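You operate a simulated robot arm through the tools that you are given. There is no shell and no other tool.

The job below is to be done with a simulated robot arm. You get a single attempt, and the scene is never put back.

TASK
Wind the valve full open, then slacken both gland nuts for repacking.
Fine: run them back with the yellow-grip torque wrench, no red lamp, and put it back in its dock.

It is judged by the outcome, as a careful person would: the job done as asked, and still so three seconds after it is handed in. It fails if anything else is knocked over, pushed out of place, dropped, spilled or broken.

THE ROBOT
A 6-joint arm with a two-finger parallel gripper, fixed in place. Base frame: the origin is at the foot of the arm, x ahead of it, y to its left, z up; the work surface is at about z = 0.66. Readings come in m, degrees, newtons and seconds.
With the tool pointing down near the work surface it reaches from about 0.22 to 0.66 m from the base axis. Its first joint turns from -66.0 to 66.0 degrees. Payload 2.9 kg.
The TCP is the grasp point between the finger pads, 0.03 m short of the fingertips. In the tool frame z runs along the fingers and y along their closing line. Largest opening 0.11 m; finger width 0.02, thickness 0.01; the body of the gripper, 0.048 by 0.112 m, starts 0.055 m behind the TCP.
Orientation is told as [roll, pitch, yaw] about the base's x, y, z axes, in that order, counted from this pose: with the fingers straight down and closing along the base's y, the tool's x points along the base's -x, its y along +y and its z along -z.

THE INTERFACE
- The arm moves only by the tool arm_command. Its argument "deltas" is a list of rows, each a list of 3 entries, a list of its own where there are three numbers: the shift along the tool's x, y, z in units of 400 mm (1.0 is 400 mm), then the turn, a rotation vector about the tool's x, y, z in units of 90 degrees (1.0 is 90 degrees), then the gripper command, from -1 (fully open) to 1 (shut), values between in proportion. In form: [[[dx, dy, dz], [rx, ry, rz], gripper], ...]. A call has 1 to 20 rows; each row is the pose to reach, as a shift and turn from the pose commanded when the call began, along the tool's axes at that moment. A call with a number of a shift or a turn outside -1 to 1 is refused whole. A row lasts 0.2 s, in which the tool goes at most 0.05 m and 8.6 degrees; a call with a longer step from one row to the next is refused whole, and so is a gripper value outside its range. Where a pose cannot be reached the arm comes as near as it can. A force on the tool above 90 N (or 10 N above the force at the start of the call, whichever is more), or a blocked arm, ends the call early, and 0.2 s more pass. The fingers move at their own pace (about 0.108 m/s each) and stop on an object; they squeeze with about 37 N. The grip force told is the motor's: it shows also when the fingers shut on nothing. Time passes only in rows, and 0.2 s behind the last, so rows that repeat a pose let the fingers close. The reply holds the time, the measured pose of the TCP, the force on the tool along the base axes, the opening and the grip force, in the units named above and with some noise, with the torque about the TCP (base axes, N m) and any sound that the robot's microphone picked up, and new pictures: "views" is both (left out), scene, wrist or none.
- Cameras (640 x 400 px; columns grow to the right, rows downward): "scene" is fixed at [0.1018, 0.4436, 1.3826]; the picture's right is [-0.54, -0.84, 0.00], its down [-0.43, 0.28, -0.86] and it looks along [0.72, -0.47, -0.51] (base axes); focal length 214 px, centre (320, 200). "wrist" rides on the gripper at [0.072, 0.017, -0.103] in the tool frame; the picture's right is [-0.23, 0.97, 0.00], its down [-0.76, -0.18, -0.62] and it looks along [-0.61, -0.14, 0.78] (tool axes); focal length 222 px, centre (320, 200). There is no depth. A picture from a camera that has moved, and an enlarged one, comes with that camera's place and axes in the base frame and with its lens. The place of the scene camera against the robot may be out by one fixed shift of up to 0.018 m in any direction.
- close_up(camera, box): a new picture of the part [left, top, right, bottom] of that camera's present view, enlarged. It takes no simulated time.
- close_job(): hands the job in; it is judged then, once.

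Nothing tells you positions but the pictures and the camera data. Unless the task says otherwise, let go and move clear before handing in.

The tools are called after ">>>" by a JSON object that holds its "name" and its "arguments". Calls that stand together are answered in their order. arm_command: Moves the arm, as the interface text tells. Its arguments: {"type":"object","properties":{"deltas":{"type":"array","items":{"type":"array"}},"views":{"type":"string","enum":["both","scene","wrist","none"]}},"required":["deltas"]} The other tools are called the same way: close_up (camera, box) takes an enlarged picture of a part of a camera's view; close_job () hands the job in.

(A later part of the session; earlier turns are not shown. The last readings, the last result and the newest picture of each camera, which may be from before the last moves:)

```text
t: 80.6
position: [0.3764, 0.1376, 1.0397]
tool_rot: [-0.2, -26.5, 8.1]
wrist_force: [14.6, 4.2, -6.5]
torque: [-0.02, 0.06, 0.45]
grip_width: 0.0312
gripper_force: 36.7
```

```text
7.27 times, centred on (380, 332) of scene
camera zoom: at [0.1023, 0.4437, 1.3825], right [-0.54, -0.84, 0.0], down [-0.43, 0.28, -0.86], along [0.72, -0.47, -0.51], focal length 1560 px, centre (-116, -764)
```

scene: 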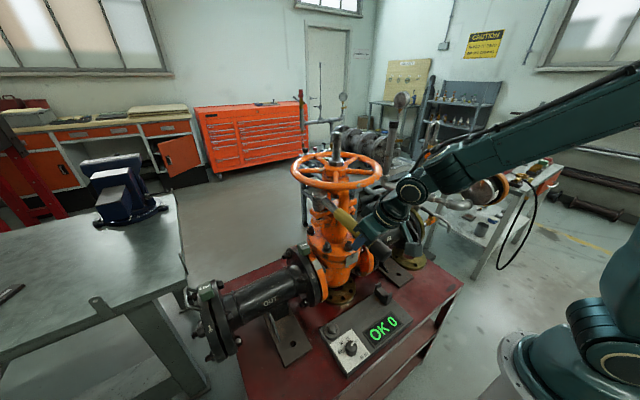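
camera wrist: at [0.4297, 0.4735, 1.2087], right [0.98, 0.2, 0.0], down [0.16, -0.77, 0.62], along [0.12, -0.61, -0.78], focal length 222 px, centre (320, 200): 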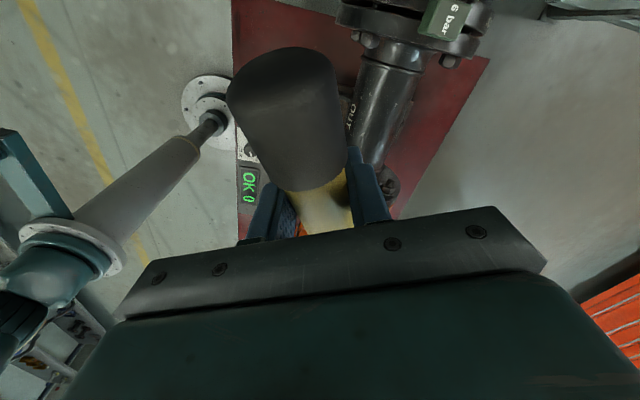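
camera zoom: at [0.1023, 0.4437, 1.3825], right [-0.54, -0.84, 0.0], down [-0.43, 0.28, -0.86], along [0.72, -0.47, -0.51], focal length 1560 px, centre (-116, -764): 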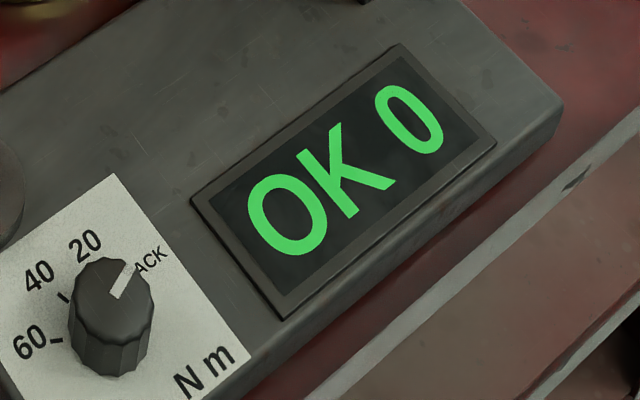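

Only a small tangential load so far and still OK 0; the pull is mostly radial since my radius is about 3 mm long. I correct that and continue to about 202°.

>>> {"name": "arm_command", "arguments": {"deltas": [[[-0.0065, -0.0155, 0.0033], [-0.0099, 0, -0.0199], 1], [[-0.0069, -0.0315, 0.0035], [-0.0198, 0, -0.0398], 1], [[-0.008, -0.047, 0.004], [-0.0297, 0, -0.0597], 1], [[-0.009, -0.0623, 0.0045], [-0.0396, 0, -0.0796], 1], [[-0.011, -0.0778, 0.0055], [-0.0496, 0, -0.0995], 1], [[-0.013, -0.093, 0.0065], [-0.0595, 0, -0.1193], 1], [[-0.0159, -0.1083, 0.008], [-0.0694, 0, -0.1392], 1], [[-0.0188, -0.1235, 0.0094], [-0.0793, 0, -0.1591], 1], [[-0.0188, -0.1235, 0.0094], [-0.0793, 0, -0.1591], 1]], "views": "scene"}}

>>> {"name": "close_up", "arguments": {"camera": "scene", "box": [300, 180, 364, 220]}}

>>> {"name": "close_up", "arguments": {"camera": "scene", "box": [340, 305, 420, 360]}}

```text
t: 82.6
position: [0.3918, 0.0894, 1.0398]
tool_rot: [-0.3, -26.3, 24.1]
wrist_force: [-2.3, 1.9, -7.8]
torque: [-0.13, 0.28, 0.53]
grip_width: 0.0316
gripper_force: 37.1
```

scene: 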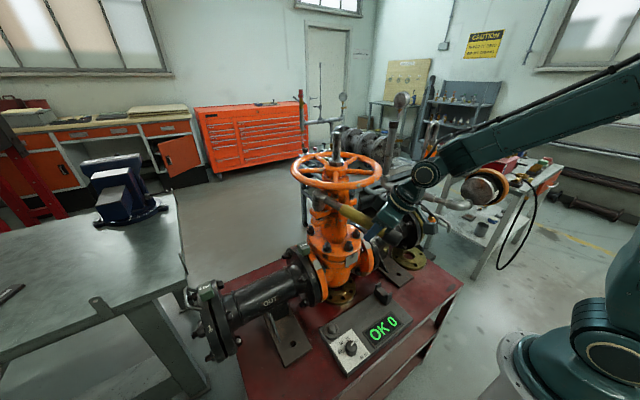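

```text
10.00 times, centred on (332, 200) of scene
camera zoom: at [0.1019, 0.4436, 1.3825], right [-0.54, -0.84, 0.0], down [-0.43, 0.28, -0.86], along [0.72, -0.47, -0.51], focal length 2145 px, centre (200, 200)
```

zoom: 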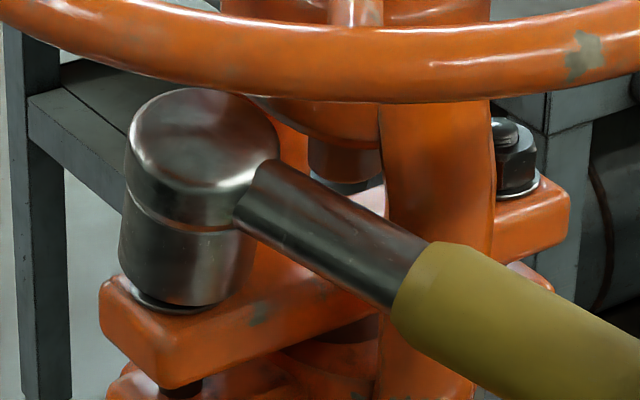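

```text
7.27 times, centred on (380, 332) of scene
camera zoom: at [0.1019, 0.4436, 1.3825], right [-0.54, -0.84, 0.0], down [-0.43, 0.28, -0.86], along [0.72, -0.47, -0.51], focal length 1560 px, centre (-116, -764)
```

zoom: 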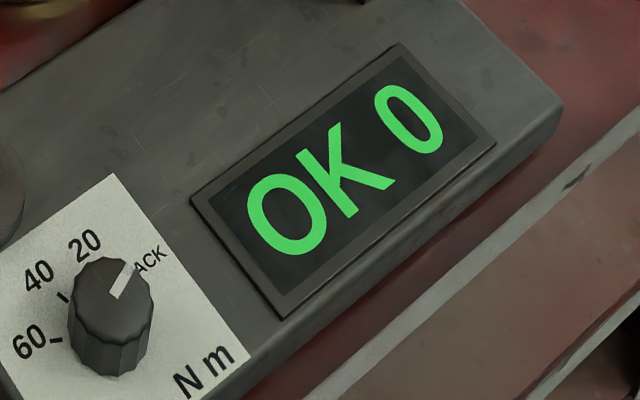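

The display stays at OK 0 with little load after 24°. The head now leans about 8° the other way, so I relax the tool pitch by 8° while raising the grip about the seated head.

>>> {"name": "arm_command", "arguments": {"deltas": [[[-0.0077, 0, -0.0194], [0, 0.03, 0], 1], [[-0.0155, 0, -0.0388], [0, 0.06, 0], 1], [[-0.0232, 0, -0.0582], [0, 0.089, 0], 1], [[-0.0232, 0, -0.0582], [0, 0.089, 0], 1]], "views": "none"}}

>>> {"name": "close_up", "arguments": {"camera": "scene", "box": [300, 180, 364, 220]}}

```text
t: 83.6
position: [0.3891, 0.0892, 1.0655]
tool_rot: [-0.3, -18.4, 24.0]
wrist_force: [1.5, 6.8, -8.0]
torque: [0.0, 0.26, 0.87]
grip_width: 0.0315
gripper_force: 36.7
```

```text
10.00 times, centred on (332, 200) of scene
camera zoom: at [0.102, 0.4438, 1.3825], right [-0.54, -0.84, 0.0], down [-0.43, 0.28, -0.86], along [0.72, -0.47, -0.51], focal length 2145 px, centre (200, 200)
```

zoom: 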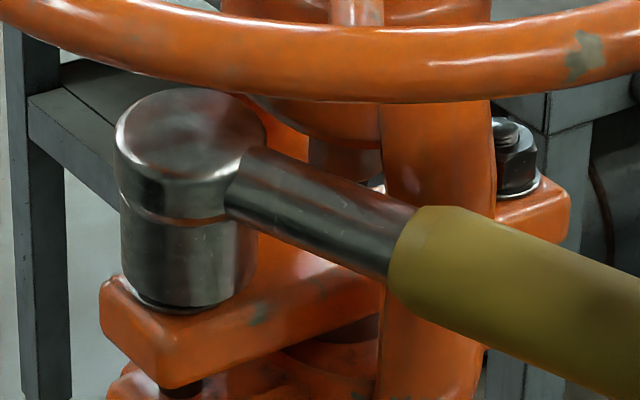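

The head is upright and fully seated. To learn whether the nut really turned, I lift the socket 40 mm and look at the hex.

>>> {"name": "arm_command", "arguments": {"deltas": [[[-0.0105, 0, -0.0316], [0, 0, 0], 1], [[-0.021, 0, -0.0633], [0, 0, 0], 1], [[-0.0316, 0, -0.0949], [0, 0, 0], 1], [[-0.0316, 0, -0.0949], [0, 0, 0], 1]], "views": "none"}}

>>> {"name": "close_up", "arguments": {"camera": "scene", "box": [300, 185, 348, 215]}}

>>> {"name": "close_up", "arguments": {"camera": "scene", "box": [308, 194, 332, 212]}}

```text
t: 84.6
position: [0.3909, 0.0904, 1.1046]
tool_rot: [-0.3, -18.3, 24.0]
wrist_force: [0.5, 0.7, -10.1]
torque: [-0.23, 0.46, -0.03]
grip_width: 0.0316
gripper_force: 37.3
```

```text
13.33 times, centred on (324, 200) of scene
camera zoom: at [0.1019, 0.4436, 1.3825], right [-0.54, -0.84, 0.0], down [-0.43, 0.28, -0.86], along [0.72, -0.47, -0.51], focal length 2860 px, centre (267, 200)
```

zoom: 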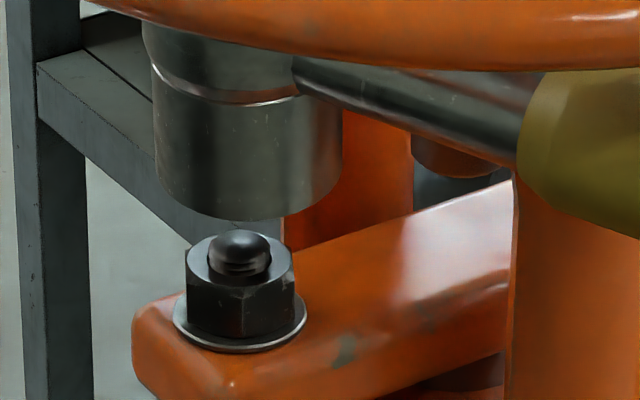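

```text
16.00 times, centred on (320, 203) of scene
camera zoom: at [0.1019, 0.4436, 1.3825], right [-0.54, -0.84, 0.0], down [-0.43, 0.28, -0.86], along [0.72, -0.47, -0.51], focal length 3432 px, centre (320, 152)
```

zoom: 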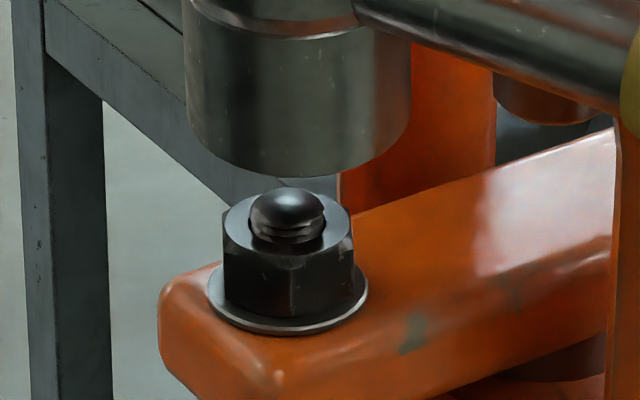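

The nut looks unturned: the socket was tilted and not fully seated on that pull, so it slipped round. I rotate back in the air to about 174°, where I can still see it, and reseat properly.

>>> {"name": "arm_command", "arguments": {"deltas": [[[-0.0019, 0.0328, 0.0006], [0.014, 0, 0.0422], 1], [[-0.0059, 0.0638, 0.002], [0.0279, 0, 0.0843], 1], [[-0.0119, 0.0943, 0.0039], [0.0419, 0, 0.1265], 1], [[-0.0204, 0.1243, 0.0068], [0.0558, 0, 0.1687], 1], [[-0.0306, 0.1538, 0.0101], [0.0698, 0, 0.2109], 1], [[-0.0425, 0.182, 0.0141], [0.0837, 0, 0.253], 1], [[-0.0565, 0.2095, 0.0187], [0.0977, 0, 0.2952], 1], [[-0.0565, 0.2095, 0.0187], [0.0977, 0, 0.2952], 1]], "views": "none"}}

>>> {"name": "close_up", "arguments": {"camera": "scene", "box": [300, 180, 348, 215]}}

```text
t: 86.4
position: [0.3777, 0.1745, 1.1052]
tool_rot: [-0.2, -18.4, -4.0]
wrist_force: [-0.1, -0.8, -9.5]
torque: [0.03, 0.54, 0.03]
grip_width: 0.0313
gripper_force: 37.3
```

```text
11.43 times, centred on (324, 198) of scene
camera zoom: at [0.1019, 0.4436, 1.3825], right [-0.54, -0.84, 0.0], down [-0.43, 0.28, -0.86], along [0.72, -0.47, -0.51], focal length 2451 px, centre (274, 229)
```

zoom: 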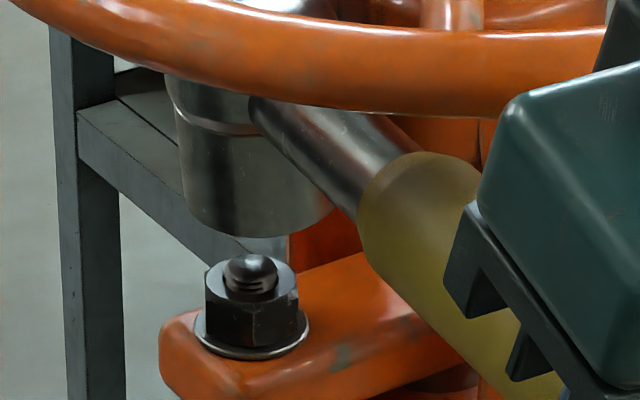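

Good: the socket hangs just above the stud, about 2 mm off in the picture. I correct that and lower it 38 mm.

>>> {"name": "arm_command", "arguments": {"deltas": [[[0.0047, 0.0025, 0.03], [0, 0, 0], 1], [[0.0126, 0.0025, 0.0537], [0, 0, 0], 1], [[0.0205, 0.0025, 0.0775], [0, 0, 0], 1], [[0.0252, 0.0025, 0.0917], [0, 0, 0], 1], [[0.0252, 0.0025, 0.0917], [0, 0, 0], 1]], "views": "none"}}

>>> {"name": "close_up", "arguments": {"camera": "scene", "box": [300, 180, 348, 215]}}

```text
t: 87.6
position: [0.3786, 0.1768, 1.0674]
tool_rot: [-0.2, -18.4, -3.9]
wrist_force: [-0.4, -0.5, -9.6]
torque: [0.06, 0.53, -0.02]
grip_width: 0.0309
gripper_force: 37.2
```

```text
11.43 times, centred on (324, 198) of scene
camera zoom: at [0.1019, 0.4436, 1.3825], right [-0.54, -0.84, 0.0], down [-0.43, 0.28, -0.86], along [0.72, -0.47, -0.51], focal length 2451 px, centre (274, 229)
```

zoom: 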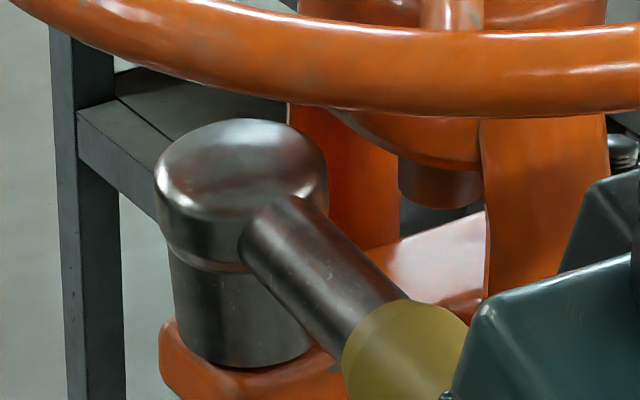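

The socket is fully seated over nut and washer, upright. I pull counter-clockwise 8° slowly and check load and display.

>>> {"name": "arm_command", "arguments": {"deltas": [[[0.0001, -0.0159, 0], [-0.007, 0, -0.0211], 1], [[0.0002, -0.0318, -0.0001], [-0.014, 0, -0.0422], 1], [[-0.0007, -0.047, 0.0002], [-0.021, 0, -0.0633], 1], [[-0.0017, -0.0625, 0.0006], [-0.028, 0, -0.0844], 1]], "views": "none"}}

>>> {"name": "close_up", "arguments": {"camera": "scene", "box": [340, 305, 420, 360]}}

>>> {"name": "close_up", "arguments": {"camera": "scene", "box": [300, 180, 348, 215]}}

```text
t: 88.6
position: [0.3767, 0.1512, 1.0686]
tool_rot: [-0.2, -18.4, 4.0]
wrist_force: [0.3, 0.5, -9.8]
torque: [-0.02, 0.43, 0.01]
grip_width: 0.0314
gripper_force: 37.1
```

```text
7.27 times, centred on (380, 332) of scene
camera zoom: at [0.1019, 0.4436, 1.3825], right [-0.54, -0.84, 0.0], down [-0.43, 0.28, -0.86], along [0.72, -0.47, -0.51], focal length 1560 px, centre (-116, -764)
```

zoom: 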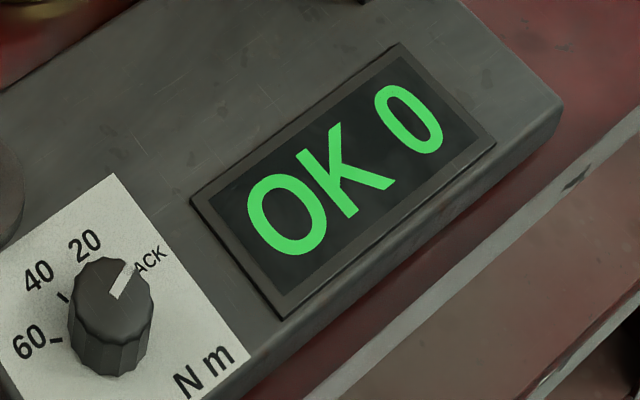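

```text
11.43 times, centred on (324, 198) of scene
camera zoom: at [0.1019, 0.4436, 1.3825], right [-0.54, -0.84, 0.0], down [-0.43, 0.28, -0.86], along [0.72, -0.47, -0.51], focal length 2451 px, centre (274, 229)
```

zoom: 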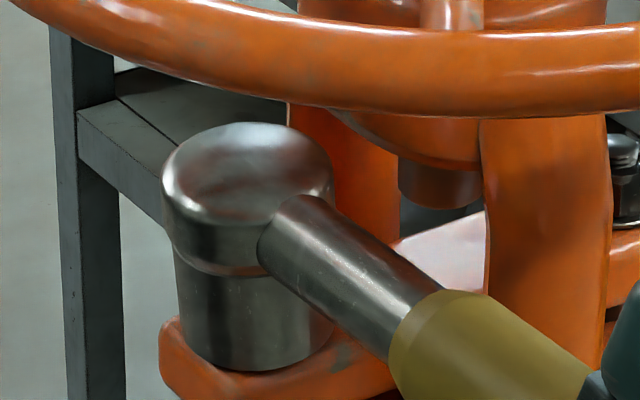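

>>> {"name": "arm_command", "arguments": {"deltas": [[[-0.0025, -0.0155, 0.0008], [-0.007, 0, -0.0211], 1], [[-0.0042, -0.031, 0.0014], [-0.014, 0, -0.0422], 1], [[-0.0073, -0.0464, 0.0024], [-0.021, 0, -0.0633], 1], [[-0.0104, -0.0618, 0.0034], [-0.028, 0, -0.0844], 1]], "views": "none"}}

>>> {"name": "close_up", "arguments": {"camera": "scene", "box": [300, 180, 348, 215]}}

>>> {"name": "close_up", "arguments": {"camera": "scene", "box": [340, 305, 420, 360]}}

```text
t: 89.6
position: [0.3846, 0.1284, 1.0687]
tool_rot: [-0.2, -18.4, 12.1]
wrist_force: [-0.5, -0.1, -5.2]
torque: [0.02, -0.14, -0.05]
grip_width: 0.0311
gripper_force: 37.6
```

```text
11.43 times, centred on (324, 198) of scene
camera zoom: at [0.1018, 0.4436, 1.3826], right [-0.54, -0.84, 0.0], down [-0.43, 0.28, -0.86], along [0.72, -0.47, -0.51], focal length 2451 px, centre (274, 229)
```

zoom: 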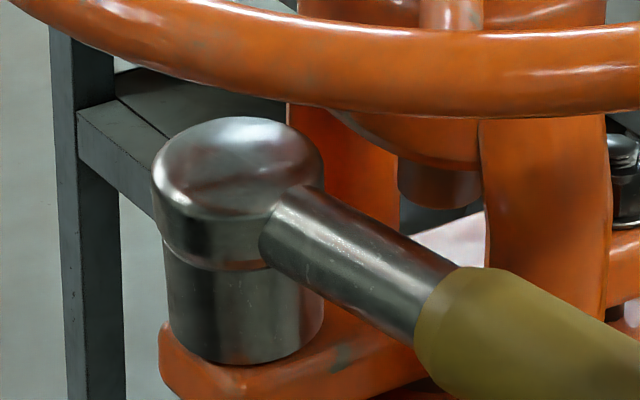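

```text
7.27 times, centred on (380, 332) of scene
camera zoom: at [0.1018, 0.4436, 1.3826], right [-0.54, -0.84, 0.0], down [-0.43, 0.28, -0.86], along [0.72, -0.47, -0.51], focal length 1560 px, centre (-116, -764)
```

zoom: 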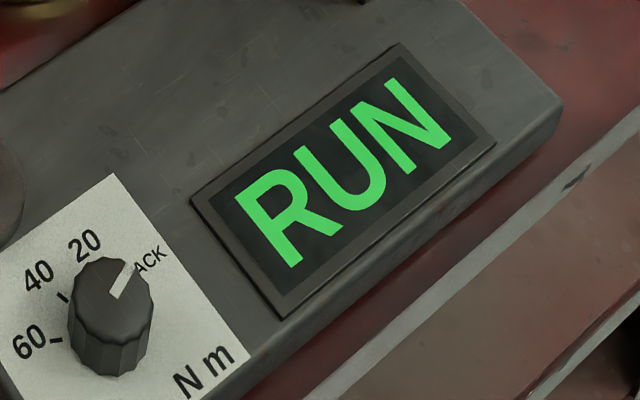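

The display has changed to a green "RUN": seated properly, the wrench drives the nut itself. I hold still and watch.

>>> {"name": "arm_command", "arguments": {"deltas": [[[0, 0, 0], [0, 0, 0], 1], [[0, 0, 0], [0, 0, 0], 1], [[0, 0, 0], [0, 0, 0], 1]], "views": "none"}}

>>> {"name": "close_up", "arguments": {"camera": "scene", "box": [340, 305, 420, 360]}}

>>> {"name": "close_up", "arguments": {"camera": "scene", "box": [300, 180, 348, 215]}}

```text
t: 90.4
position: [0.3845, 0.1281, 1.0669]
tool_rot: [-0.2, -18.4, 12.1]
wrist_force: [-1.9, -0.5, -5.5]
torque: [0.07, -0.08, 0.0]
grip_width: 0.0314
gripper_force: 36.8
```

```text
7.27 times, centred on (380, 332) of scene
camera zoom: at [0.1018, 0.4436, 1.3826], right [-0.54, -0.84, 0.0], down [-0.43, 0.28, -0.86], along [0.72, -0.47, -0.51], focal length 1560 px, centre (-116, -764)
```

zoom: 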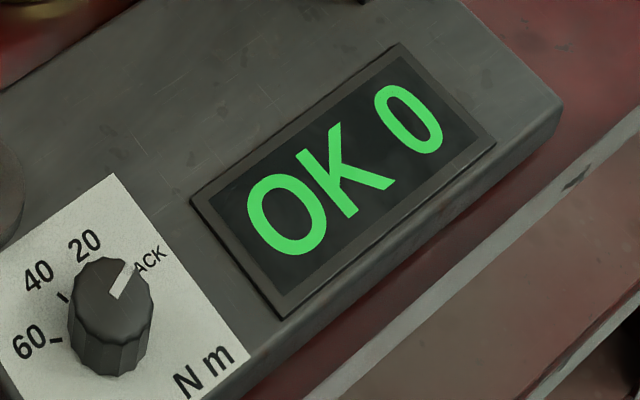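

```text
11.43 times, centred on (324, 198) of scene
camera zoom: at [0.1018, 0.4436, 1.3826], right [-0.54, -0.84, 0.0], down [-0.43, 0.28, -0.86], along [0.72, -0.47, -0.51], focal length 2451 px, centre (274, 229)
```

zoom: 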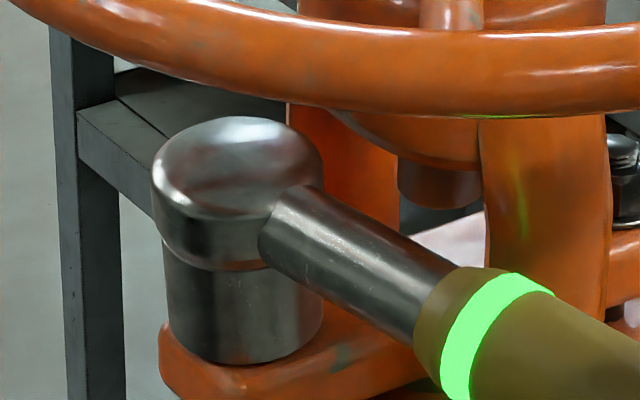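

A green ring lamp came on at the wrench grip and the display reads OK again: this nut seems done. I lift the socket straight off to look at the nut.

>>> {"name": "arm_command", "arguments": {"deltas": [[[-0.0105, 0, -0.0316], [0, 0, 0], 1], [[-0.021, 0, -0.0633], [0, 0, 0], 1], [[-0.0316, 0, -0.0949], [0, 0, 0], 1], [[-0.0316, 0, -0.0949], [0, 0, 0], 1]], "views": "none"}}

>>> {"name": "close_up", "arguments": {"camera": "scene", "box": [308, 194, 332, 212]}}

>>> {"name": "close_up", "arguments": {"camera": "scene", "box": [340, 305, 420, 360]}}

>>> {"name": "close_up", "arguments": {"camera": "scene", "box": [300, 170, 380, 230]}}

```text
t: 91.4
position: [0.3832, 0.1284, 1.1062]
tool_rot: [-0.3, -18.3, 12.1]
wrist_force: [0.4, 0.3, -9.7]
torque: [-0.1, 0.51, -0.05]
grip_width: 0.0312
gripper_force: 36.5
```

```text
16.00 times, centred on (320, 203) of scene
camera zoom: at [0.1019, 0.4436, 1.3825], right [-0.54, -0.84, 0.0], down [-0.43, 0.28, -0.86], along [0.72, -0.47, -0.51], focal length 3432 px, centre (320, 152)
```

zoom: 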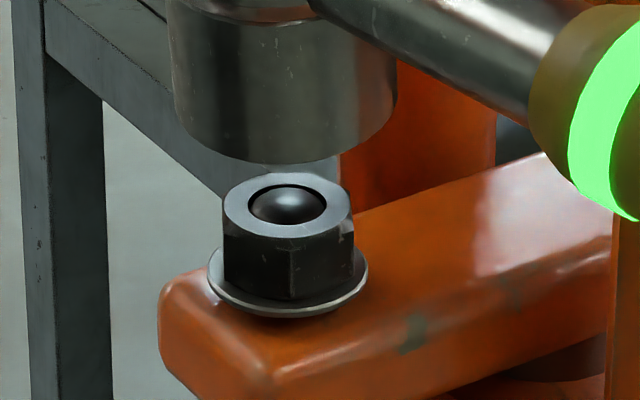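

```text
7.27 times, centred on (380, 332) of scene
camera zoom: at [0.1019, 0.4436, 1.3825], right [-0.54, -0.84, 0.0], down [-0.43, 0.28, -0.86], along [0.72, -0.47, -0.51], focal length 1560 px, centre (-116, -764)
```

zoom: 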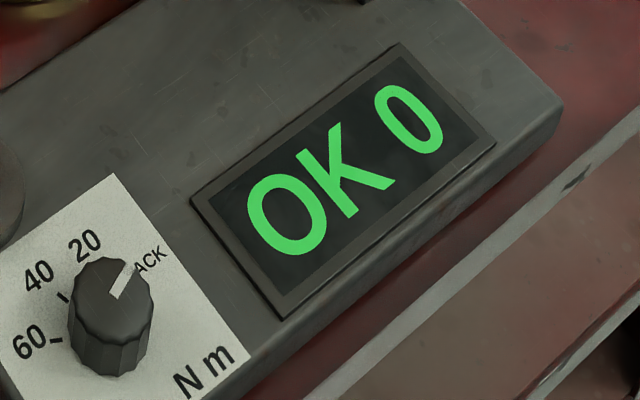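

```text
6.67 times, centred on (340, 200) of scene
camera zoom: at [0.1019, 0.4436, 1.3825], right [-0.54, -0.84, 0.0], down [-0.43, 0.28, -0.86], along [0.72, -0.47, -0.51], focal length 1430 px, centre (187, 200)
```

zoom: 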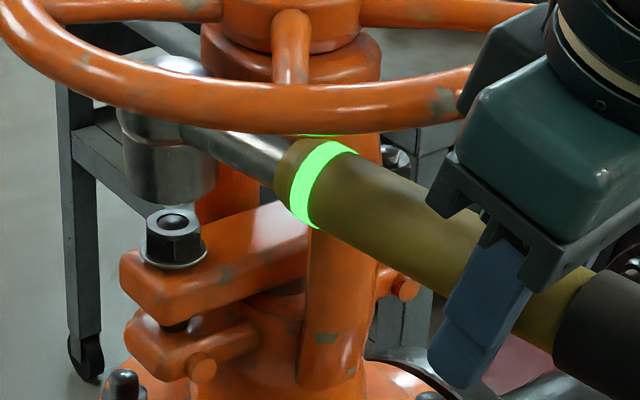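

The left nut has been run back: it and its washer now stand clear of the gland bar, with a green lamp. Next, the right nut at about (0.559, 0.031): I back the head out from under the wheel, pass in front of the yoke, and keep the same attitude.

>>> {"name": "arm_command", "arguments": {"deltas": [[[0.0557, 0.0126, -0.0184], [0, 0, 0], 1], [[0.1113, 0.0252, -0.0368], [0, 0, 0], 1], [[0.167, 0.0378, -0.0553], [0, 0, 0], 1], [[0.2226, 0.0504, -0.0737], [0, 0, 0], 1], [[0.2783, 0.063, -0.0921], [0, 0, 0], 1], [[0.291, 0.001, -0.0963], [0, 0, 0], 1], [[0.3035, -0.061, -0.1004], [0, 0, 0], 1], [[0.316, -0.123, -0.1046], [0, 0, 0], 1], [[0.3285, -0.185, -0.1087], [0, 0, 0], 1], [[0.3412, -0.2463, -0.1129], [0, 0, 0], 1], [[0.3412, -0.2463, -0.1129], [0, 0, 0], 1]], "views": "scene"}}

>>> {"name": "close_up", "arguments": {"camera": "scene", "box": [310, 165, 420, 245]}}

```text
t: 93.8
position: [0.2634, 0.0011, 1.1084]
tool_rot: [-0.2, -18.4, 12.1]
wrist_force: [0.1, 0.3, -8.9]
torque: [-0.09, 0.5, 0.02]
grip_width: 0.031
gripper_force: 37.1
```

scene: 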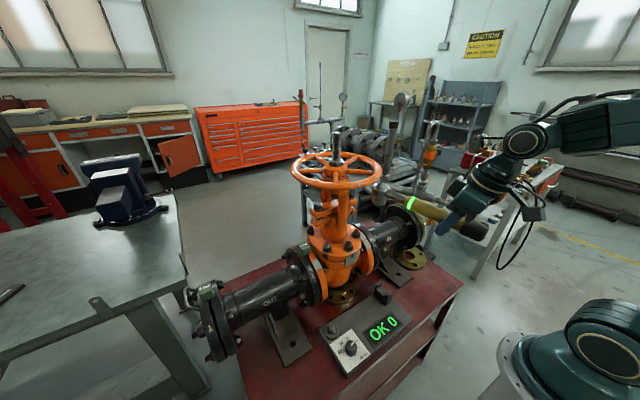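

```text
5.00 times, centred on (365, 205) of scene
camera zoom: at [0.1019, 0.4436, 1.3826], right [-0.54, -0.84, 0.0], down [-0.43, 0.28, -0.86], along [0.72, -0.47, -0.51], focal length 1072 px, centre (95, 175)
```

zoom: 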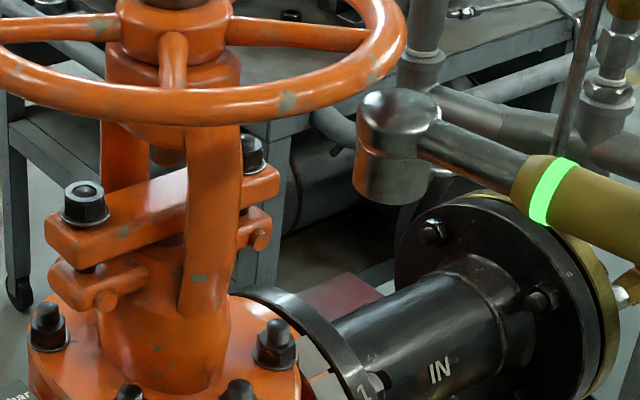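

The head is in the clear in front of the right nut, drooping about 5°. I zoom on the right nut to refine its position against the left one.

>>> {"name": "close_up", "arguments": {"camera": "scene", "box": [336, 185, 368, 205]}}

>>> {"name": "close_up", "arguments": {"camera": "scene", "box": [302, 192, 334, 212]}}

>>> {"name": "close_up", "arguments": {"camera": "wrist", "box": [180, 20, 500, 240]}}

```text
16.00 times, centred on (352, 195) of scene
camera zoom: at [0.1019, 0.4436, 1.3826], right [-0.54, -0.84, 0.0], down [-0.43, 0.28, -0.86], along [0.72, -0.47, -0.51], focal length 3432 px, centre (-192, 280)
```

zoom: 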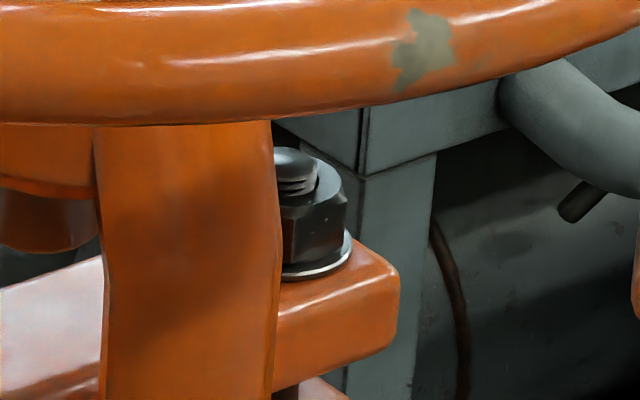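

```text
16.00 times, centred on (318, 202) of scene
camera zoom: at [0.1019, 0.4436, 1.3826], right [-0.54, -0.84, 0.0], down [-0.43, 0.28, -0.86], along [0.72, -0.47, -0.51], focal length 3432 px, centre (352, 168)
```

zoom: 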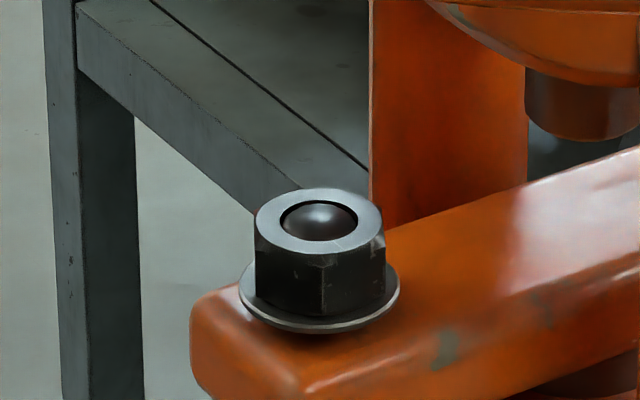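

```text
1.82 times, centred on (340, 130) of wrist
camera zoom: at [0.1613, -0.0048, 1.1836], right [0.01, 1.0, 0.07], down [0.55, -0.06, 0.83], along [0.83, 0.03, -0.55], focal length 404 px, centre (284, 327)
```

zoom: 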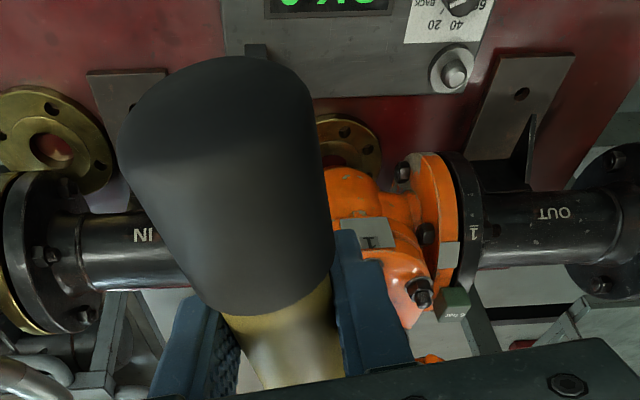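

By symmetry and this view the right nut is at about (0.558, 0.039). I trim the pitch by 4°, lower slightly, and advance most of the way towards it.

>>> {"name": "arm_command", "arguments": {"deltas": [[[0.0033, 0, 0.01], [0, -0.0225, 0], 1], [[0.0066, 0, 0.02], [0, -0.045, 0], 1], [[-0.0423, -0.0075, 0.0363], [0, -0.045, 0], 1], [[-0.0912, -0.015, 0.0525], [0, -0.045, 0], 1], [[-0.1401, -0.0226, 0.0688], [0, -0.045, 0], 1], [[-0.189, -0.0302, 0.085], [0, -0.045, 0], 1], [[-0.2379, -0.0377, 0.1013], [0, -0.045, 0], 1], [[-0.2379, -0.0377, 0.1013], [0, -0.045, 0], 1]], "views": "none"}}

>>> {"name": "close_up", "arguments": {"camera": "scene", "box": [320, 175, 384, 215]}}

```text
t: 95.6
position: [0.367, 0.0087, 1.0988]
tool_rot: [-0.3, -22.4, 12.1]
wrist_force: [-0.5, 0.5, -9.5]
torque: [-0.13, 0.53, 0.02]
grip_width: 0.0311
gripper_force: 36.7
```

```text
10.00 times, centred on (352, 195) of scene
camera zoom: at [0.102, 0.4436, 1.3826], right [-0.54, -0.84, 0.0], down [-0.43, 0.28, -0.86], along [0.72, -0.47, -0.51], focal length 2145 px, centre (0, 250)
```

zoom: 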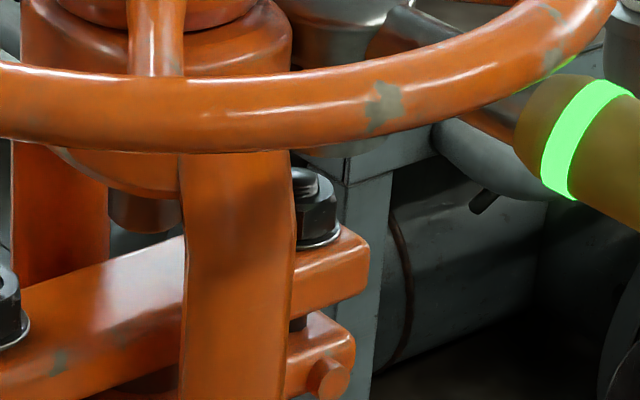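

The head is somewhat high under the wheel, so I take back 3° of pitch, lower 5 mm, and go the last 19 mm over the nut.

>>> {"name": "arm_command", "arguments": {"deltas": [[[0.0048, 0, 0.0116], [0, 0.0165, 0], 1], [[0.0048, 0, 0.0116], [0, 0.033, 0], 1], [[-0.0165, -0.0043, 0.0203], [0, 0.033, 0], 1], [[-0.0378, -0.0085, 0.029], [0, 0.033, 0], 1], [[-0.0378, -0.0085, 0.029], [0, 0.033, 0], 1]], "views": "scene"}}

>>> {"name": "close_up", "arguments": {"camera": "scene", "box": [320, 170, 384, 210]}}

```text
t: 96.8
position: [0.3866, 0.0093, 1.0934]
tool_rot: [-0.2, -19.5, 12.0]
wrist_force: [-0.5, -0.4, -9.7]
torque: [-0.11, 0.51, -0.13]
grip_width: 0.0313
gripper_force: 37.0
```

scene: 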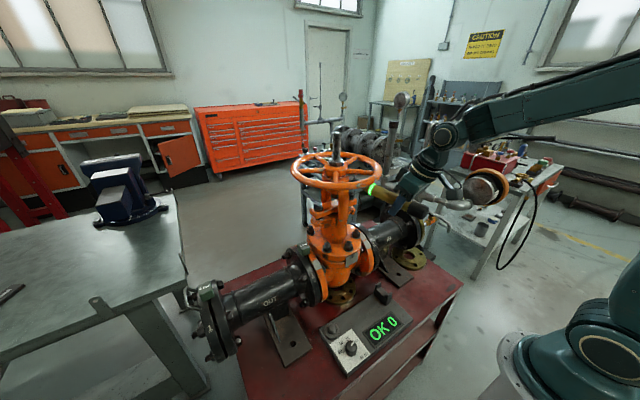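

```text
10.00 times, centred on (352, 190) of scene
camera zoom: at [0.102, 0.4435, 1.3826], right [-0.54, -0.84, 0.0], down [-0.43, 0.28, -0.86], along [0.72, -0.47, -0.51], focal length 2145 px, centre (0, 300)
```

zoom: 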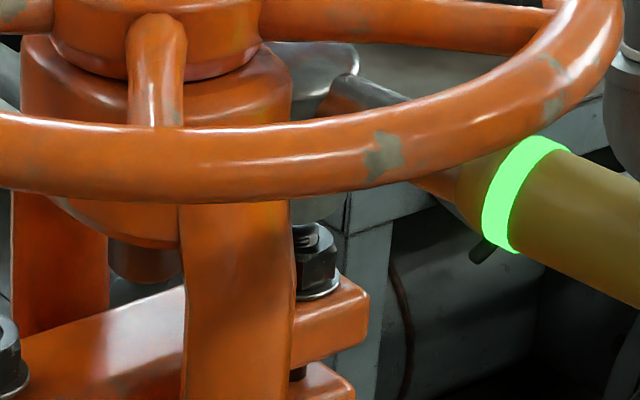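

>>> {"name": "close_up", "arguments": {"camera": "scene", "box": [340, 183, 364, 201]}}

```text
16.00 times, centred on (352, 192) of scene
camera zoom: at [0.102, 0.4435, 1.3826], right [-0.54, -0.84, 0.0], down [-0.43, 0.28, -0.86], along [0.72, -0.47, -0.51], focal length 3432 px, centre (-192, 328)
```

zoom: 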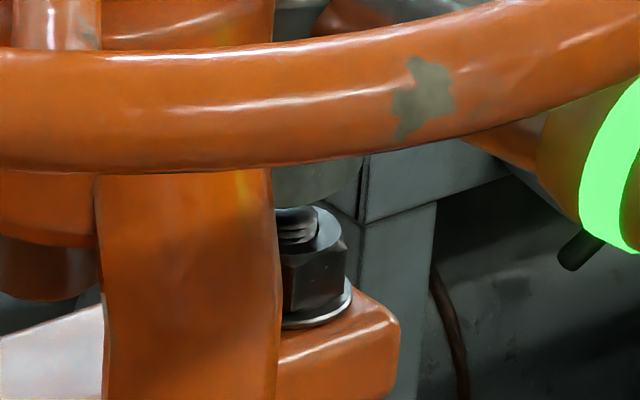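

The socket is centred over the nut within a millimetre or two, its bottom about 8 mm above the stud. I lower it gently.

>>> {"name": "arm_command", "arguments": {"deltas": [[[0.0114, 0, 0.0172], [0, 0, 0], 1], [[0.018, 0, 0.0361], [0, 0, 0], 1], [[0.0248, 0, 0.0549], [0, 0, 0], 1], [[0.029, 0, 0.0667], [0, 0, 0], 1], [[0.029, 0, 0.0667], [0, 0, 0], 1]], "views": "none"}}

>>> {"name": "close_up", "arguments": {"camera": "scene", "box": [332, 175, 380, 205]}}

>>> {"name": "close_up", "arguments": {"camera": "scene", "box": [340, 305, 420, 360]}}

```text
t: 98.0
position: [0.3852, 0.0076, 1.0646]
tool_rot: [-0.3, -19.6, 12.2]
wrist_force: [-0.7, 2.7, 1.4]
torque: [0.33, -1.09, 0.35]
grip_width: 0.0312
gripper_force: 36.5
```

```text
13.33 times, centred on (356, 190) of scene
camera zoom: at [0.1017, 0.4436, 1.3826], right [-0.54, -0.84, 0.0], down [-0.43, 0.28, -0.86], along [0.72, -0.47, -0.51], focal length 2860 px, centre (-160, 333)
```

zoom: 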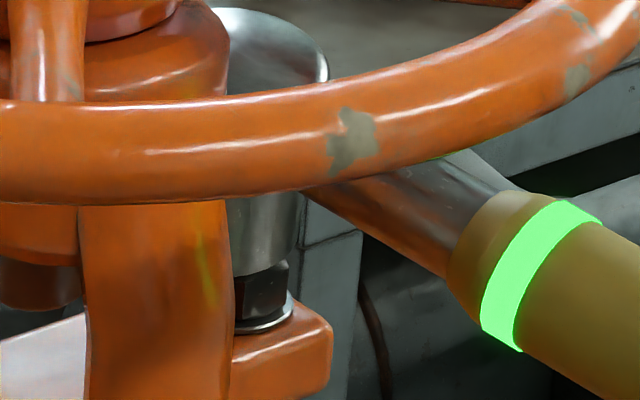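

```text
7.27 times, centred on (380, 332) of scene
camera zoom: at [0.1017, 0.4436, 1.3826], right [-0.54, -0.84, 0.0], down [-0.43, 0.28, -0.86], along [0.72, -0.47, -0.51], focal length 1560 px, centre (-116, -764)
```

zoom: 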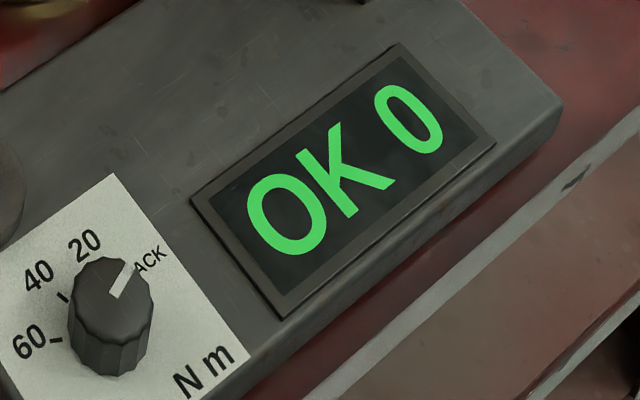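

The stud has entered, but the socket is riding on the nut again, off-centre as on the first one. I lift 6 mm, shift (−6.5, +3) mm and lower again.

>>> {"name": "arm_command", "arguments": {"deltas": [[[-0.005, 0, -0.0141], [0, 0, 0], 1], [[0.0084, 0.0108, -0.019], [0, 0, 0], 1], [[0.0134, 0.0108, -0.0048], [0, 0, 0], 1], [[0.0168, 0.0108, 0.0047], [0, 0, 0], 1], [[0.0168, 0.0108, 0.0047], [0, 0, 0], 1]], "views": "none"}}

>>> {"name": "close_up", "arguments": {"camera": "scene", "box": [332, 175, 380, 205]}}

>>> {"name": "close_up", "arguments": {"camera": "scene", "box": [340, 305, 420, 360]}}

```text
t: 99.2
position: [0.3787, 0.0102, 1.0606]
tool_rot: [-0.3, -19.4, 12.0]
wrist_force: [-1.5, -6.5, -7.5]
torque: [0.27, 0.05, -1.08]
grip_width: 0.0313
gripper_force: 36.8
```

```text
13.33 times, centred on (356, 190) of scene
camera zoom: at [0.1019, 0.4433, 1.3826], right [-0.54, -0.84, 0.0], down [-0.43, 0.28, -0.86], along [0.72, -0.47, -0.51], focal length 2860 px, centre (-160, 333)
```

zoom: 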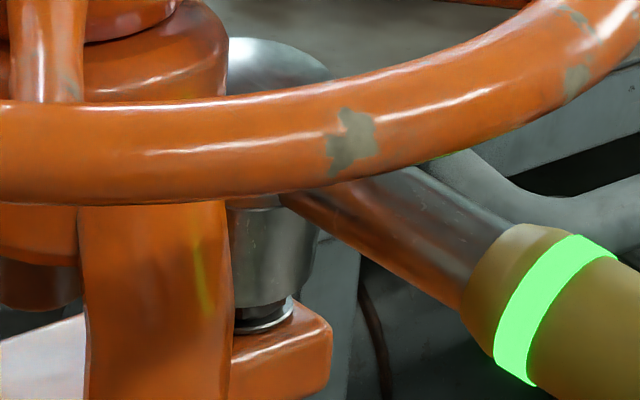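

```text
7.27 times, centred on (380, 332) of scene
camera zoom: at [0.1019, 0.4433, 1.3826], right [-0.54, -0.84, 0.0], down [-0.43, 0.28, -0.86], along [0.72, -0.47, -0.51], focal length 1560 px, centre (-116, -764)
```

zoom: 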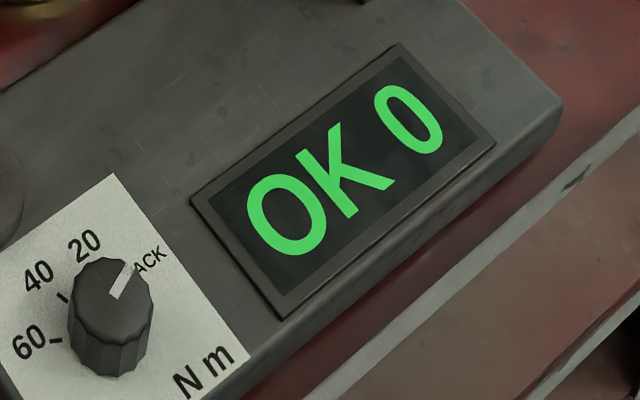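

The socket has dropped around the nut but leans (pushed up in the grip). I relax the pitch about 7° while raising the grip 22 mm about the head, and ease the side load.

>>> {"name": "arm_command", "arguments": {"deltas": [[[-0.0045, -0.0038, -0.0178], [0, 0.027, 0], 1], [[-0.009, -0.0038, -0.0357], [0, 0.054, 0], 1], [[-0.0135, -0.0038, -0.0535], [0, 0.08, 0], 1], [[-0.0135, -0.0038, -0.0535], [0, 0.08, 0], 1]], "views": "none"}}

>>> {"name": "close_up", "arguments": {"camera": "scene", "box": [332, 175, 380, 205]}}

>>> {"name": "close_up", "arguments": {"camera": "scene", "box": [340, 305, 420, 360]}}

```text
t: 100.2
position: [0.3764, 0.009, 1.0835]
tool_rot: [-0.1, -12.4, 12.2]
wrist_force: [8.3, 2.2, -11.1]
torque: [0.02, 0.61, 0.02]
grip_width: 0.0315
gripper_force: 37.2
```

```text
13.33 times, centred on (356, 190) of scene
camera zoom: at [0.1022, 0.4436, 1.3825], right [-0.54, -0.84, 0.0], down [-0.43, 0.28, -0.86], along [0.72, -0.47, -0.51], focal length 2860 px, centre (-160, 333)
```

zoom: 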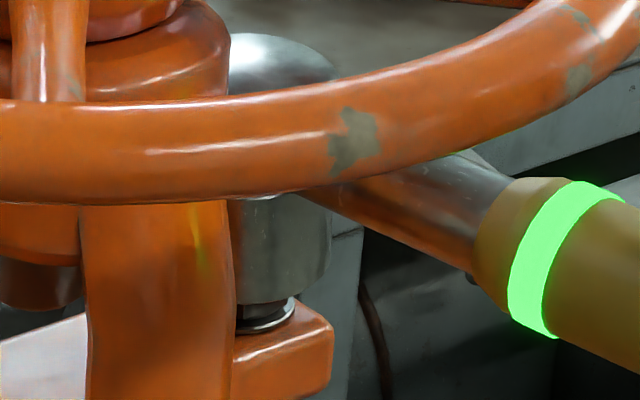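

```text
7.27 times, centred on (380, 332) of scene
camera zoom: at [0.1022, 0.4436, 1.3825], right [-0.54, -0.84, 0.0], down [-0.43, 0.28, -0.86], along [0.72, -0.47, -0.51], focal length 1560 px, centre (-116, -764)
```

zoom: 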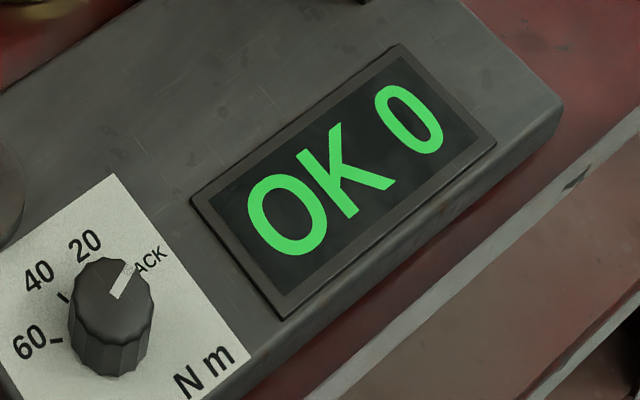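

The head is upright now, but sits about 6 mm too near me, pulling against the nut. I ease it forward 7 mm and then down 4 mm.

>>> {"name": "arm_command", "arguments": {"deltas": [[[-0.0083, -0.0019, 0.0018], [0, 0, 0], 1], [[-0.0165, -0.0038, 0.0037], [0, 0, 0], 1], [[-0.0143, -0.0038, 0.0135], [0, 0, 0], 1], [[-0.0143, -0.0038, 0.0135], [0, 0, 0], 1]], "views": "none"}}

>>> {"name": "close_up", "arguments": {"camera": "scene", "box": [332, 175, 380, 205]}}

>>> {"name": "close_up", "arguments": {"camera": "scene", "box": [340, 305, 420, 360]}}

```text
t: 101.2
position: [0.3834, 0.0085, 1.0787]
tool_rot: [-0.2, -12.3, 12.1]
wrist_force: [0.1, -1.0, -8.9]
torque: [-0.11, 0.5, 0.01]
grip_width: 0.0316
gripper_force: 37.0
```

```text
13.33 times, centred on (356, 190) of scene
camera zoom: at [0.1019, 0.4436, 1.3826], right [-0.54, -0.84, 0.0], down [-0.43, 0.28, -0.86], along [0.72, -0.47, -0.51], focal length 2860 px, centre (-160, 333)
```

zoom: 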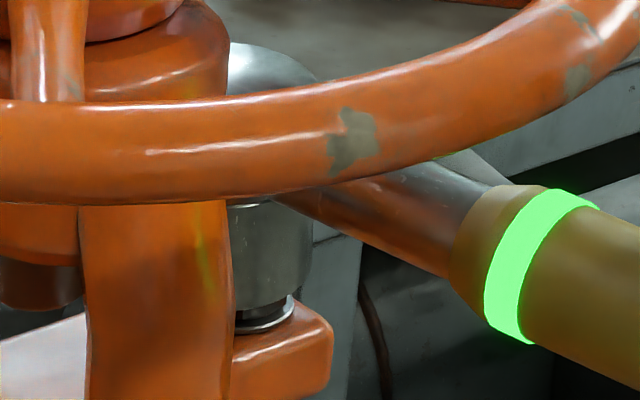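

```text
7.27 times, centred on (380, 332) of scene
camera zoom: at [0.1019, 0.4436, 1.3826], right [-0.54, -0.84, 0.0], down [-0.43, 0.28, -0.86], along [0.72, -0.47, -0.51], focal length 1560 px, centre (-116, -764)
```

zoom: 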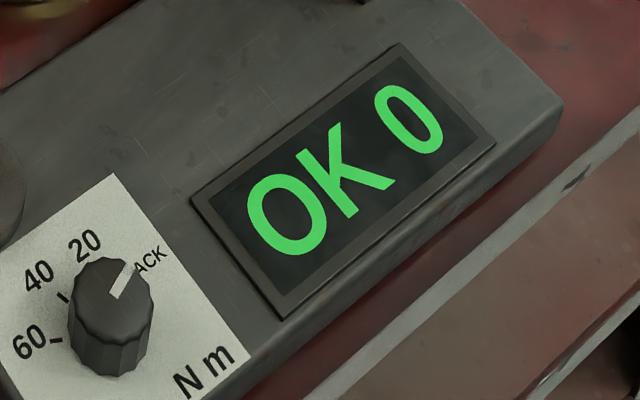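

Free of contact and nearly centred. I lower a further 9 mm to seat it fully.

>>> {"name": "arm_command", "arguments": {"deltas": [[[-0.001, 0, 0.0076], [0, 0, 0], 1], [[0, 0, 0.0152], [0, 0, 0], 1], [[0.001, 0, 0.0228], [0, 0, 0], 1], [[0.001, 0, 0.0228], [0, 0, 0], 1]], "views": "none"}}

>>> {"name": "close_up", "arguments": {"camera": "scene", "box": [332, 175, 380, 205]}}

>>> {"name": "close_up", "arguments": {"camera": "scene", "box": [340, 305, 420, 360]}}

```text
t: 102.2
position: [0.3838, 0.007, 1.07]
tool_rot: [-0.1, -12.1, 12.0]
wrist_force: [-27.9, -7.1, 2.9]
torque: [0.31, -0.86, -0.13]
grip_width: 0.0314
gripper_force: 37.1
```

```text
13.33 times, centred on (356, 190) of scene
camera zoom: at [0.1009, 0.4433, 1.3827], right [-0.54, -0.84, 0.0], down [-0.43, 0.28, -0.86], along [0.72, -0.47, -0.51], focal length 2860 px, centre (-160, 333)
```

zoom: 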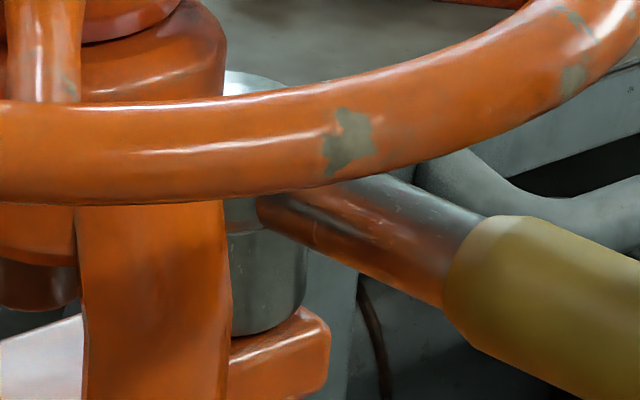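

```text
7.27 times, centred on (380, 332) of scene
camera zoom: at [0.1009, 0.4433, 1.3827], right [-0.54, -0.84, 0.0], down [-0.43, 0.28, -0.86], along [0.72, -0.47, -0.51], focal length 1560 px, centre (-116, -764)
```

zoom: 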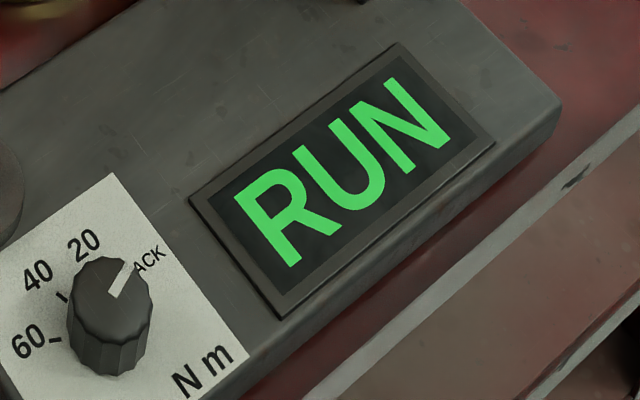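

It shows RUN: the wrench is driving the right nut. I hold still.

>>> {"name": "arm_command", "arguments": {"deltas": [[[0, 0, 0], [0, 0, 0], 1], [[0, 0, 0], [0, 0, 0], 1], [[0, 0, 0], [0, 0, 0], 1], [[0, 0, 0], [0, 0, 0], 1]], "views": "none"}}

>>> {"name": "close_up", "arguments": {"camera": "scene", "box": [332, 175, 380, 205]}}

>>> {"name": "close_up", "arguments": {"camera": "scene", "box": [340, 305, 420, 360]}}

```text
t: 103.2
position: [0.3846, 0.0074, 1.0703]
tool_rot: [-0.3, -12.0, 11.9]
wrist_force: [-21.7, -7.0, -2.7]
torque: [0.03, -0.11, -0.47]
grip_width: 0.0316
gripper_force: 37.5
```

```text
13.33 times, centred on (356, 190) of scene
camera zoom: at [0.1012, 0.4433, 1.3827], right [-0.54, -0.84, 0.0], down [-0.43, 0.28, -0.86], along [0.72, -0.47, -0.51], focal length 2860 px, centre (-160, 333)
```

zoom: 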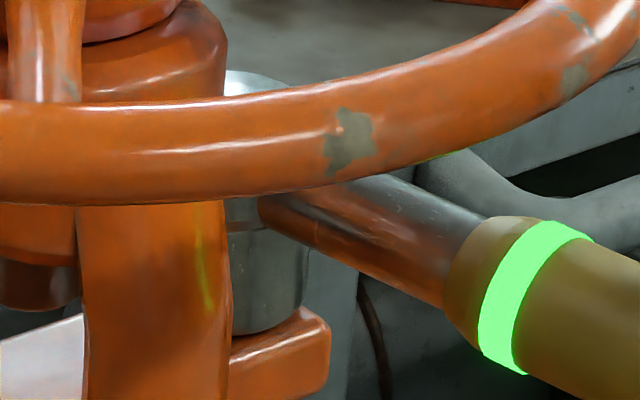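

```text
7.27 times, centred on (380, 332) of scene
camera zoom: at [0.1012, 0.4433, 1.3827], right [-0.54, -0.84, 0.0], down [-0.43, 0.28, -0.86], along [0.72, -0.47, -0.51], focal length 1560 px, centre (-116, -764)
```

zoom: 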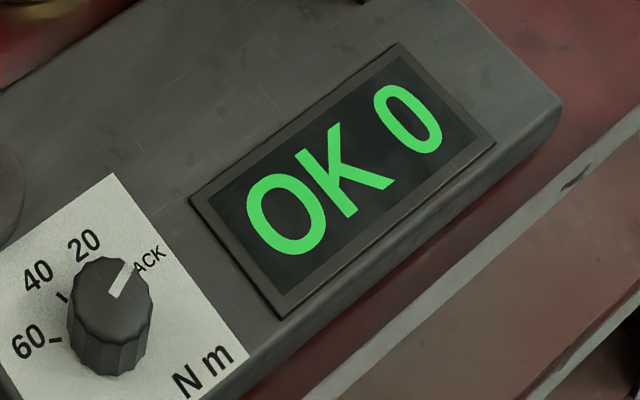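

Green ring and OK again: the right nut is done. I ease the side load, lift the socket off and check the nut.

>>> {"name": "arm_command", "arguments": {"deltas": [[[0.0098, 0.002, -0.0021], [0, 0, 0], 1], [[0.0035, 0.002, -0.0314], [0, 0, 0], 1], [[-0.0027, 0.002, -0.0608], [0, 0, 0], 1], [[-0.009, 0.002, -0.09], [0, 0, 0], 1], [[-0.009, 0.002, -0.09], [0, 0, 0], 1]], "views": "none"}}

>>> {"name": "close_up", "arguments": {"camera": "scene", "box": [332, 175, 380, 205]}}

```text
t: 104.4
position: [0.3798, 0.0102, 1.1065]
tool_rot: [-0.1, -12.3, 12.2]
wrist_force: [0.1, -1.6, -8.1]
torque: [-0.1, 0.38, -0.22]
grip_width: 0.0315
gripper_force: 37.2
```

```text
13.33 times, centred on (356, 190) of scene
camera zoom: at [0.1019, 0.4435, 1.3826], right [-0.54, -0.84, 0.0], down [-0.43, 0.28, -0.86], along [0.72, -0.47, -0.51], focal length 2860 px, centre (-160, 333)
```

zoom: 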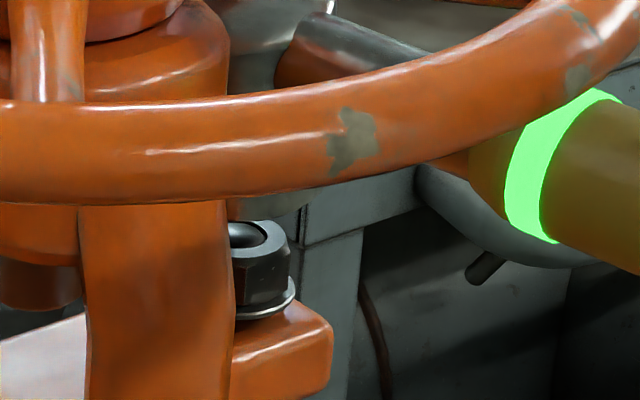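

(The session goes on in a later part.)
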